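You operate a simulated robot arm through the tools that you are given. There is no shell and no other tool. Be economical: measure what you need, move in short steps, check, and stop when the job is done.

The job below is to be done with a simulated robot arm. You get a single attempt, and the scene is never put back.

Task
Put one of the month tiles from the plywood bench on the wooden board there.

It is judged by the outcome, as a careful person would: the job done as asked, and still so three seconds after it is handed in. It fails if anything else is knocked over, pushed out of place, dropped, spilled or broken.

Robot
A 7-joint arm with a two-finger parallel gripper, fixed in place. Base frame: the origin is at the foot of the arm, x ahead of it, y to its left, z up; the work surface is at about z = 0. Units: mm, rad, N and s.
With the tool pointing down near the work surface it reaches from about 240 to 620 mm from the base axis. Its first joint turns from -1.152 to 1.152 rad. Payload 2.6 kg.
The tool frame sits at the grasp point between the pads (the TCP): z along the fingers, y along the line on which they close. The tips reach 30 mm beyond it. Largest opening 94 mm; finger width 28, thickness 10; the body of the gripper, 50 by 96 mm, starts 55 mm behind the TCP.
Orientation is told as [roll, pitch, yaw] about the base's x, y, z axes, in that order, counted from this pose: with the fingers straight down and closing along the base's y, the tool's x points along the base's -x, its y along +y and its z along -z.

Tools
- The arm moves only by the tool play_rows. Its arguments are lists of equal length, an entry for each row: "xyz": the shift along the base's x, y, z in units of 40 mm (1.0 is 40 mm), a list of three; "twist": the turn about the base's z in units of 4 degrees (1.0 is 4 degrees); "gripper": the opening in per cent of the stroke, from 0 (shut) to 100 (fully open). In form: {"xyz": [[dx, dy, dz], ...], "twist": [twist, ...], "gripper": [gripper, ...]}. A call has 1 to 20 rows; each row shifts and turns the commanded pose from where the row before left it. A call with a number of a shift or a turn outside -1 to 1 is refused whole. A row lasts 0.2 s, in which the tool goes at most 50 mm and 0.15 rad; a call with a longer step from one row to the next is refused whole, and so is a gripper value outside its range. Where a pose cannot be reached the arm comes as near as it can. A force on the tool above 40 N (or 10 N above the force at the start of the call, whichever is more), or a blocked arm, ends the call early, and 0.2 s more pass. Each finger travels about 72 mm/s and halts on what it meets, pressing with about 23 N; the grip force reading is that of the motor and also rises with nothing between the fingers. The clock runs only during rows and for 0.2 s after the last one: add rows that do not move to give the fingers time. It gives the time, the measured TCP pose, the force on the tool (base axes), the opening and the grip force at its end, in the units of the frame above (readings bear some noise).
- Cameras (640 x 400 px; columns grow to the right, rows downward): "scene" is fixed at [39.7, 436.5, 563]; the picture's right is [-0.71, -0.70, 0.00], its down [-0.41, 0.42, -0.81] and it looks along [0.57, -0.58, -0.59] (base axes); focal length 318 px, centre (320, 200). "wrist" rides on the gripper at [-37, 0, -58] in the tool frame; the picture's right is [0.00, -1.00, 0.00], its down [0.97, 0.00, -0.24] and it looks along [0.24, 0.00, 0.97] (tool axes); focal length 218 px, centre (320, 200). There is no depth. A picture from a camera that has moved, and an enlarged one, comes with that camera's place and axes in the base frame and with its lens.
- camera(camera): a new picture of that camera. No time passes.
- close_up(camera, box): a new picture of the part [left, top, right, bottom] of that camera's present view, enlarged. No time passes.
- hand_in(): hands the job in; it is judged then, once.

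Go step by step. Nothing tells you positions but the pictures and the camera data: compare them with the known pose of the tool, close in by small moves and look again before you grip or let go. The budget is 90 turns and 42 pictures, counting those below and the enlarged ones. Unless the task says otherwise, let go and move clear before handing in, and close with one line.

The tools are called after "Call:" by a JSON object that holds its "op" and its "data". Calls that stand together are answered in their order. play_rows: Moves the arm, as the interface text tells. Its arguments: {"type":"object","properties":{"xyz":{"type":"array","items":{"type":"array","items":{"type":"number"}}},"twist":{"type":"array","items":{"type":"number"}},"gripper":{"type":"array","items":{"type":"number"}}},"required":["xyz","twist","gripper"]} The other tools are called the same way: camera (camera) takes a picture; close_up (camera, box) takes an enlarged picture of a part of a camera's view; hand_in () hands the job in.

At the start:

```text
time_s: 0.0
tcp_pos: [468.5, 50.7, 195.2]
orientation: [0.0, 0.001, 0.0]
ft_force: [0.6, 0.2, -0.5]
gripper_width: 94.1
finger_force: 0.1
```

scene: 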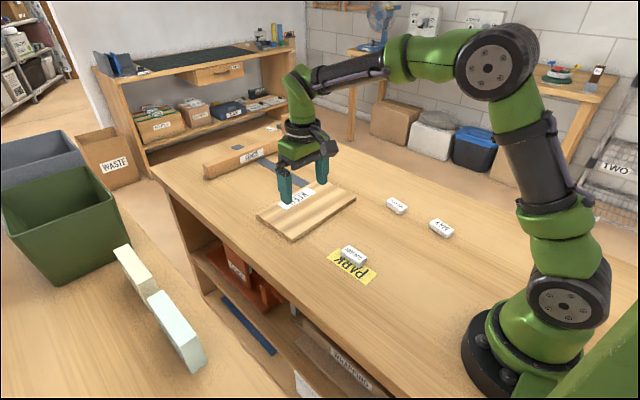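
wrist: 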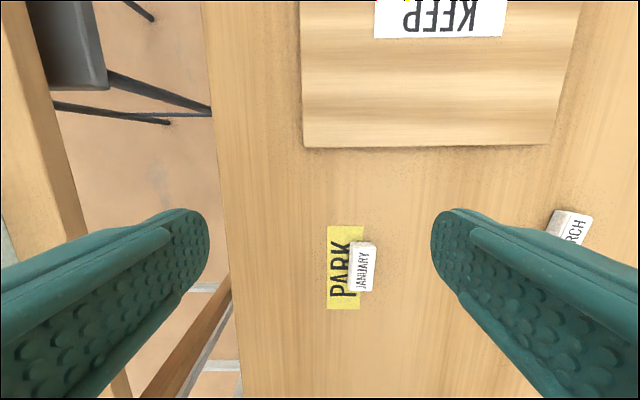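

I see a wooden board with a "KEEP" label and three white tiles (January on a yellow PARK label, March, and another). I'll enlarge these to read them.

Call:
{"op": "close_up", "data": {"camera": "scene", "box": [240, 160, 480, 310]}}

Call:
{"op": "close_up", "data": {"camera": "scene", "box": [190, 110, 350, 210]}}

```text
2.67 times, centred on (360, 235) of scene
camera zoom: at [39.7, 436.5, 563.0], right [-0.71, -0.7, 0.0], down [-0.41, 0.42, -0.81], along [0.57, -0.58, -0.59], focal length 849 px, centre (213, 107)
```

zoom: 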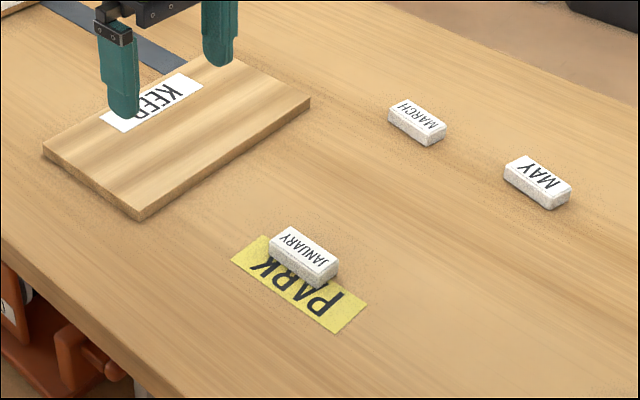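

```text
4.00 times, centred on (270, 160) of scene
camera zoom: at [39.7, 436.5, 563.0], right [-0.71, -0.7, 0.0], down [-0.41, 0.42, -0.81], along [0.57, -0.58, -0.59], focal length 1274 px, centre (520, 360)
```

zoom: 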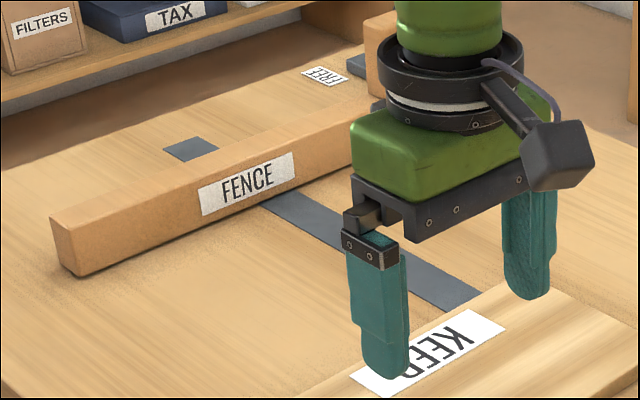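

The board spans roughly x 505–651, y -195–70, with the KEEP label at its far edge. Tiles: January about (360, 2), March about (397, -236), May about (259, -234). I'll take March, which lies free, and go above it at the present height to look.

Call:
{"op": "play_rows", "data": {"xyz": [[-0.22, -0.9, 0], [-0.22, -0.9, 0], [-0.22, -0.9, 0], [-0.22, -0.9, 0], [-0.22, -0.9, 0], [-0.22, -0.9, 0], [-0.22, -0.9, 0], [-0.22, -0.9, 0], [0, 0, 0]], "twist": [0, 0, 0, 0, 0, 0, 0, 0, 0], "gripper": [100, 100, 100, 100, 100, 100, 100, 100, 100]}}

Call:
{"op": "camera", "data": {"camera": "wrist"}}

Call:
{"op": "close_up", "data": {"camera": "scene", "box": [240, 150, 400, 250]}}

```text
time_s: 2.0
tcp_pos: [398.5, -236.7, 194.9]
orientation: [0.001, -0.001, 0.001]
ft_force: [-0.2, 0.5, -0.5]
gripper_width: 94.1
finger_force: 0.1
```

```text
37 pictures are left
camera wrist: at [435.1, -235.9, 255.0], right [0.0, -1.0, 0.0], down [-0.97, 0.0, 0.24], along [-0.24, 0.0, -0.97], focal length 218 px, centre (320, 200)
```

wrist: 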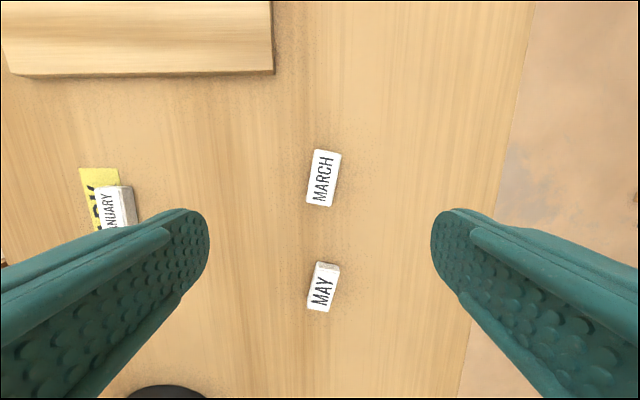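

```text
4.00 times, centred on (320, 200) of scene
camera zoom: at [39.8, 436.5, 563.0], right [-0.71, -0.7, 0.0], down [-0.41, 0.42, -0.81], along [0.57, -0.58, -0.59], focal length 1274 px, centre (320, 200)
```

zoom: 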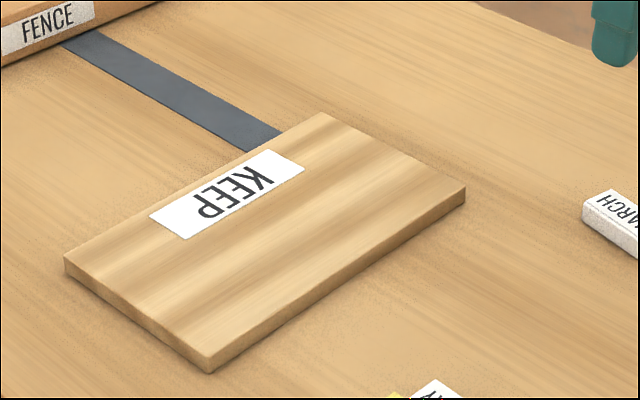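

March is centred at about (401, -240), its long axis turned about -9° from x. I'll twist to match, come down part-way and check.

Call:
{"op": "play_rows", "data": {"xyz": [[0.06, -0.08, -0.5], [0, 0, -0.8], [0, 0, -0.8], [0, 0, -0.7], [0, 0, 0]], "twist": [-1, -1, -0.15, 0, 0], "gripper": [75, 75, 75, 75, 75]}}

Call:
{"op": "camera", "data": {"camera": "wrist"}}

Call:
{"op": "close_up", "data": {"camera": "scene", "box": [340, 140, 500, 240]}}

```text
time_s: 3.2
tcp_pos: [402.3, -241.2, 81.8]
orientation: [-0.001, 0.0, -0.149]
ft_force: [-0.2, -0.4, 0.8]
gripper_width: 70.5
finger_force: 0.1
```

```text
35 pictures are left
camera wrist: at [438.0, -246.7, 141.1], right [-0.15, -0.99, 0.0], down [-0.96, 0.15, 0.24], along [-0.24, 0.04, -0.97], focal length 218 px, centre (320, 200)
```

wrist: 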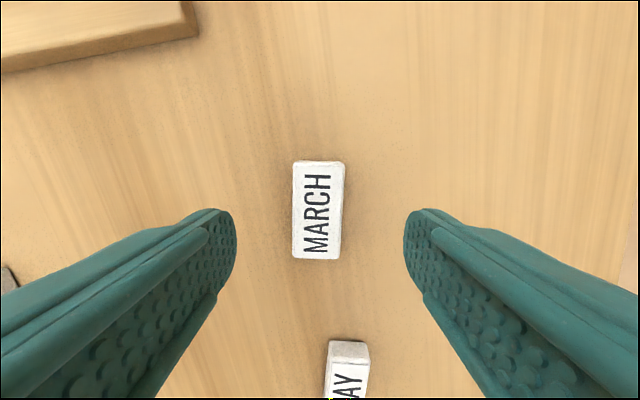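

```text
4.00 times, centred on (420, 190) of scene
camera zoom: at [39.7, 436.5, 563.0], right [-0.71, -0.7, 0.0], down [-0.41, 0.42, -0.81], along [0.57, -0.58, -0.59], focal length 1274 px, centre (-80, 240)
```

zoom: 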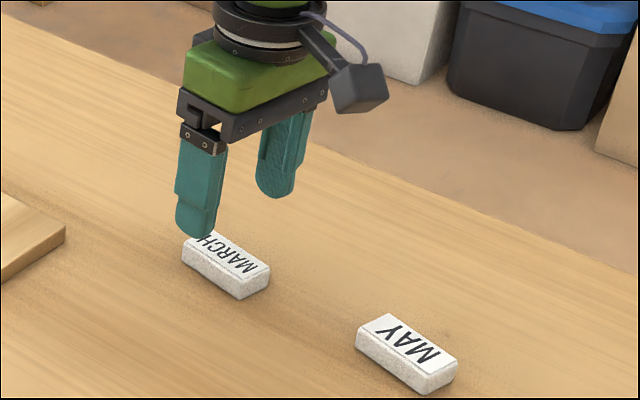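

The fingers straddle March evenly and are aligned; the tile is about 29 wide and 18 tall. Going down to TCP z of about 36 and closing.

Call:
{"op": "play_rows", "data": {"xyz": [[-0.03, 0.03, -0.4], [0, 0, -0.4], [0, 0, -0.35], [0, 0, 0], [0, 0, 0], [0, 0, 0], [0, 0, 0], [0, 0, 0]], "twist": [0, 0, 0, 0, 0, 0, 0, 0], "gripper": [75, 75, 75, 75, 50, 35, 15, 15]}}

Call:
{"op": "camera", "data": {"camera": "wrist"}}

```text
time_s: 5.0
tcp_pos: [399.2, -239.8, 38.8]
orientation: [-0.002, -0.002, -0.15]
ft_force: [0.2, -0.7, -0.9]
gripper_width: 28.7
finger_force: 23.2
```

```text
33 pictures are left
camera wrist: at [435.6, -245.4, 96.4], right [-0.15, -0.99, 0.0], down [-0.96, 0.15, 0.24], along [-0.24, 0.04, -0.97], focal length 218 px, centre (320, 200)
```

wrist: 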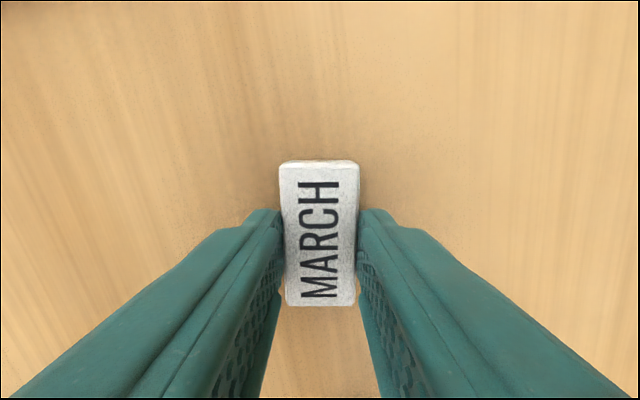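

The tile is held at 28.7 mm. Lifting it clear and checking.

Call:
{"op": "play_rows", "data": {"xyz": [[0, 0, 0.2], [0, 0, 0.4], [0, 0, 0.6], [0, 0, 0.6], [0, 0, 0.4], [0, 0, 0]], "twist": [0, 0, 0, 0, 0, 0], "gripper": [15, 15, 15, 15, 15, 15]}}

Call:
{"op": "camera", "data": {"camera": "wrist"}}

Call:
{"op": "close_up", "data": {"camera": "scene", "box": [340, 120, 500, 220]}}

```text
time_s: 6.4
tcp_pos: [400.0, -238.8, 125.1]
orientation: [0.0, 0.001, -0.15]
ft_force: [0.1, -0.1, -0.2]
gripper_width: 29.0
finger_force: 22.6
```

```text
32 pictures are left
camera wrist: at [436.1, -243.4, 184.1], right [-0.15, -0.99, 0.0], down [-0.96, 0.14, 0.24], along [-0.24, 0.04, -0.97], focal length 218 px, centre (320, 200)
```

wrist: 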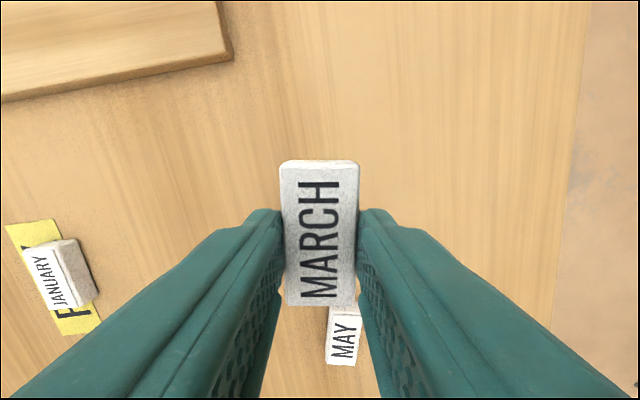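

```text
4.00 times, centred on (420, 170) of scene
camera zoom: at [39.7, 436.5, 563.0], right [-0.71, -0.7, 0.0], down [-0.41, 0.42, -0.81], along [0.57, -0.58, -0.59], focal length 1274 px, centre (-80, 320)
```

zoom: 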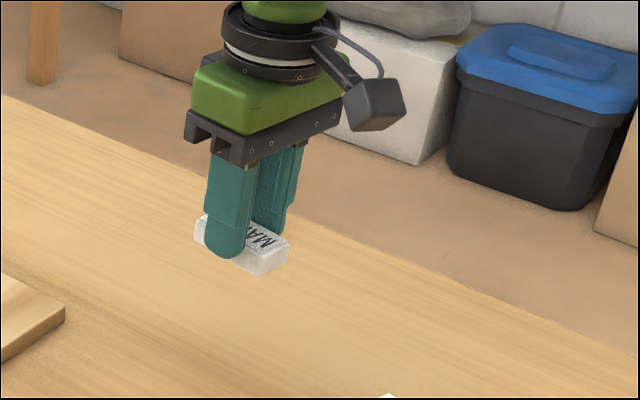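

The tile is secure. Moving over the bare middle of the board, about (550, -60), straightening the twist.

Call:
{"op": "play_rows", "data": {"xyz": [[0.4, 0.5, 0], [0.65, 0.75, 0], [0.7, 0.85, 0], [0.7, 0.85, 0], [0.65, 0.75, 0], [0.4, 0.5, 0], [0.25, 0.27, 0], [0, 0, 0]], "twist": [0.5, 0.5, 0.5, 0.5, 0.15, 0, 0, 0], "gripper": [15, 15, 15, 15, 15, 15, 15, 15]}}

Call:
{"op": "camera", "data": {"camera": "wrist"}}

Call:
{"op": "close_up", "data": {"camera": "scene", "box": [240, 150, 400, 250]}}

```text
time_s: 8.2
tcp_pos: [549.5, -59.3, 125.0]
orientation: [0.001, 0.0, 0.0]
ft_force: [-0.6, -0.2, -0.2]
gripper_width: 28.6
finger_force: 23.0
```

```text
30 pictures are left
camera wrist: at [586.5, -58.6, 183.3], right [0.0, -1.0, 0.0], down [-0.97, 0.0, 0.24], along [-0.24, 0.0, -0.97], focal length 218 px, centre (320, 200)
```

wrist: 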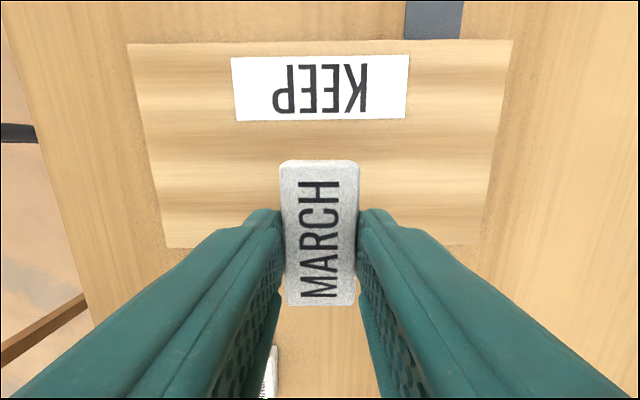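

```text
4.00 times, centred on (320, 200) of scene
camera zoom: at [39.7, 436.5, 563.0], right [-0.71, -0.7, 0.0], down [-0.41, 0.42, -0.81], along [0.57, -0.58, -0.59], focal length 1274 px, centre (320, 200)
```

zoom: 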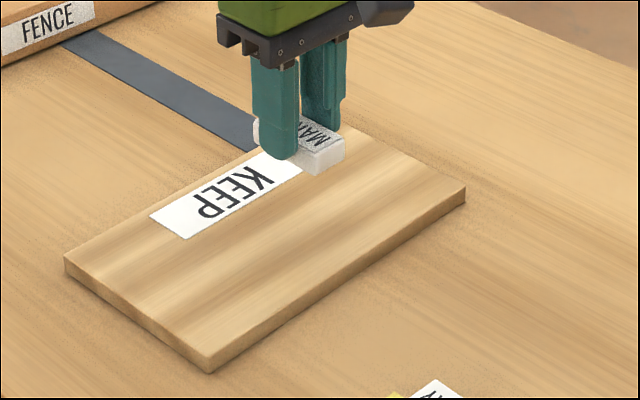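

The tile hangs over the bare part of the board (near edge x≈503, label begins x≈604). The board is about 15 mm thick, so contact is expected near z≈54; I'll descend to about 62 first.

Call:
{"op": "play_rows", "data": {"xyz": [[0.05, 0, -0.4], [0, 0, -0.5], [0, 0, -0.4], [0, 0, -0.28], [0, 0, 0]], "twist": [0, 0, 0, 0, 0], "gripper": [15, 15, 15, 15, 15]}}

Call:
{"op": "close_up", "data": {"camera": "scene", "box": [260, 150, 380, 225]}}

```text
time_s: 9.4
tcp_pos: [550.9, -58.7, 61.7]
orientation: [0.0, 0.001, -0.001]
ft_force: [-0.1, 0.2, -0.5]
gripper_width: 28.4
finger_force: 23.3
```

```text
5.33 times, centred on (320, 188) of scene
camera zoom: at [39.7, 436.5, 563.0], right [-0.71, -0.7, 0.0], down [-0.41, 0.42, -0.81], along [0.57, -0.58, -0.59], focal length 1698 px, centre (320, 267)
```

zoom: 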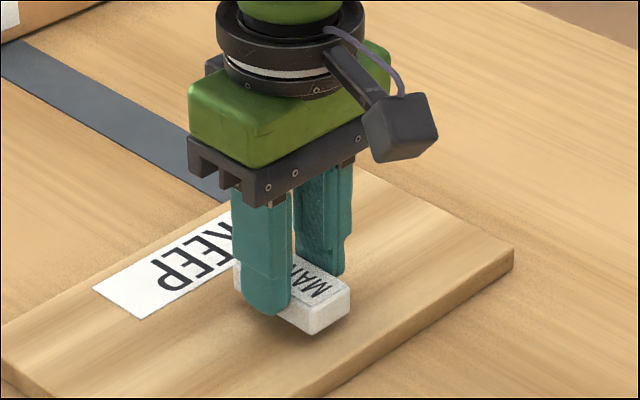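

Still slightly above the board. Lowering in 1.6 mm steps, watching the force.

Call:
{"op": "play_rows", "data": {"xyz": [[0, 0, -0.04], [0, 0, -0.04], [0, 0, -0.04], [0, 0, -0.03], [0, 0, 0]], "twist": [0, 0, 0, 0, 0], "gripper": [15, 15, 15, 15, 15]}}

Call:
{"op": "close_up", "data": {"camera": "scene", "box": [260, 150, 380, 225]}}

```text
time_s: 10.6
tcp_pos: [551.4, -59.4, 54.8]
orientation: [-0.001, -0.001, 0.001]
ft_force: [-0.2, -0.3, -0.5]
gripper_width: 28.7
finger_force: 22.9
```

```text
5.33 times, centred on (320, 188) of scene
camera zoom: at [39.7, 436.5, 563.0], right [-0.71, -0.7, 0.0], down [-0.41, 0.42, -0.81], along [0.57, -0.58, -0.59], focal length 1698 px, centre (320, 267)
```

zoom: 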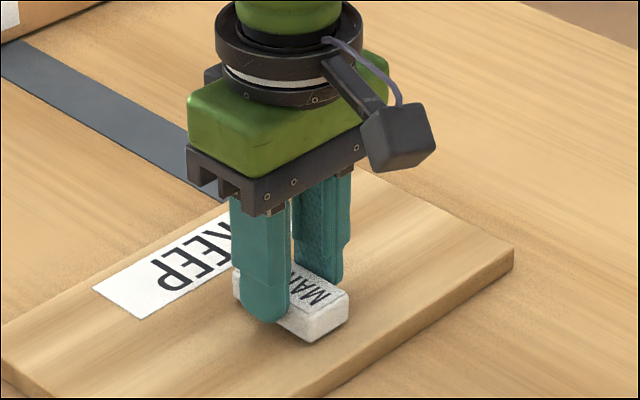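

No contact force yet, though very close. A little further.

Call:
{"op": "play_rows", "data": {"xyz": [[0, 0, -0.025], [0, 0, -0.025], [0, 0, 0]], "twist": [0, 0, 0], "gripper": [15, 15, 15]}}

```text
time_s: 11.4
tcp_pos: [552.8, -60.4, 53.6]
orientation: [0.001, 0.0, 0.001]
ft_force: [0.0, -0.3, -0.1]
gripper_width: 28.9
finger_force: 22.7
```

Call:
{"op": "play_rows", "data": {"xyz": [[0, 0, -0.025], [0, 0, -0.025], [0, 0, 0]], "twist": [0, 0, 0], "gripper": [15, 15, 15]}}

Call:
{"op": "close_up", "data": {"camera": "scene", "box": [260, 150, 380, 225]}}

```text
time_s: 12.2
tcp_pos: [552.5, -61.0, 52.4]
orientation: [-0.001, -0.002, 0.0]
ft_force: [-4.2, -1.4, 10.9]
gripper_width: 28.7
finger_force: 23.7
```

```text
5.33 times, centred on (320, 188) of scene
camera zoom: at [39.7, 436.5, 563.0], right [-0.71, -0.7, 0.0], down [-0.41, 0.42, -0.81], along [0.57, -0.58, -0.59], focal length 1698 px, centre (320, 267)
```

zoom: 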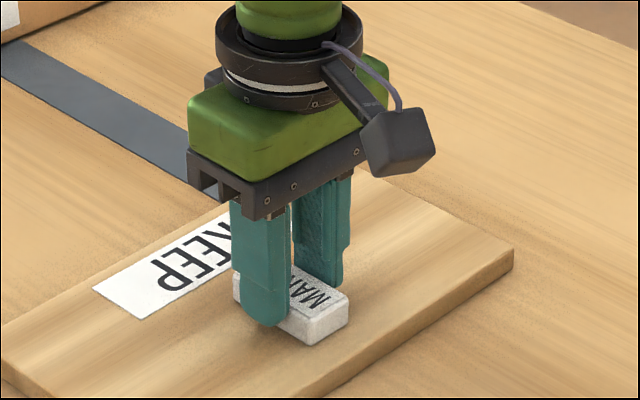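

Contact made (about 11 N). I'll ease off half a millimetre, open gradually, then rise.

Call:
{"op": "play_rows", "data": {"xyz": [[0, 0, 0.015], [0, 0, 0], [0, 0, 0], [0, 0, 0], [0, 0, 0], [0, 0, 0.2], [0, 0, 0.5], [0, 0, 0.7], [0, 0, 0.7], [0, 0, 0]], "twist": [0, 0, 0, 0, 0, 0, 0, 0, 0, 0], "gripper": [15, 33, 40, 55, 65, 65, 65, 65, 65, 65]}}

Call:
{"op": "camera", "data": {"camera": "wrist"}}

Call:
{"op": "camera", "data": {"camera": "scene"}}

```text
time_s: 14.4
tcp_pos: [549.8, -59.4, 139.3]
orientation: [0.0, 0.0, 0.001]
ft_force: [0.0, 0.4, 0.5]
gripper_width: 61.1
finger_force: 0.1
```

```text
25 pictures are left
camera wrist: at [587.6, -59.7, 197.6], right [0.0, -1.0, 0.0], down [-0.97, 0.0, 0.24], along [-0.24, 0.0, -0.97], focal length 218 px, centre (320, 200)
```

wrist: 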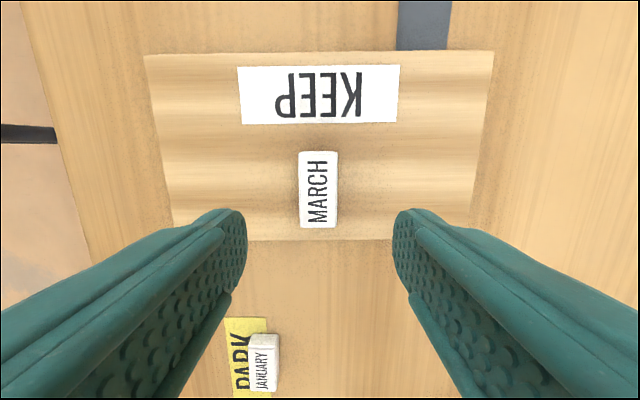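

```text
24 pictures are left
```

scene: 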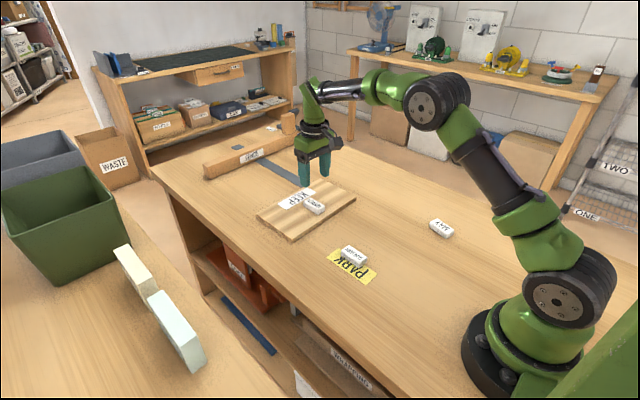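

March lies flat and fully on the board, the board and the other tiles are unmoved, and the gripper is clear. Handing in.

Call:
{"op": "hand_in", "data": {}}

```text
The job is handed in.
```

The March tile is lying flat on the wooden board, and the board and the other two tiles are where they were.
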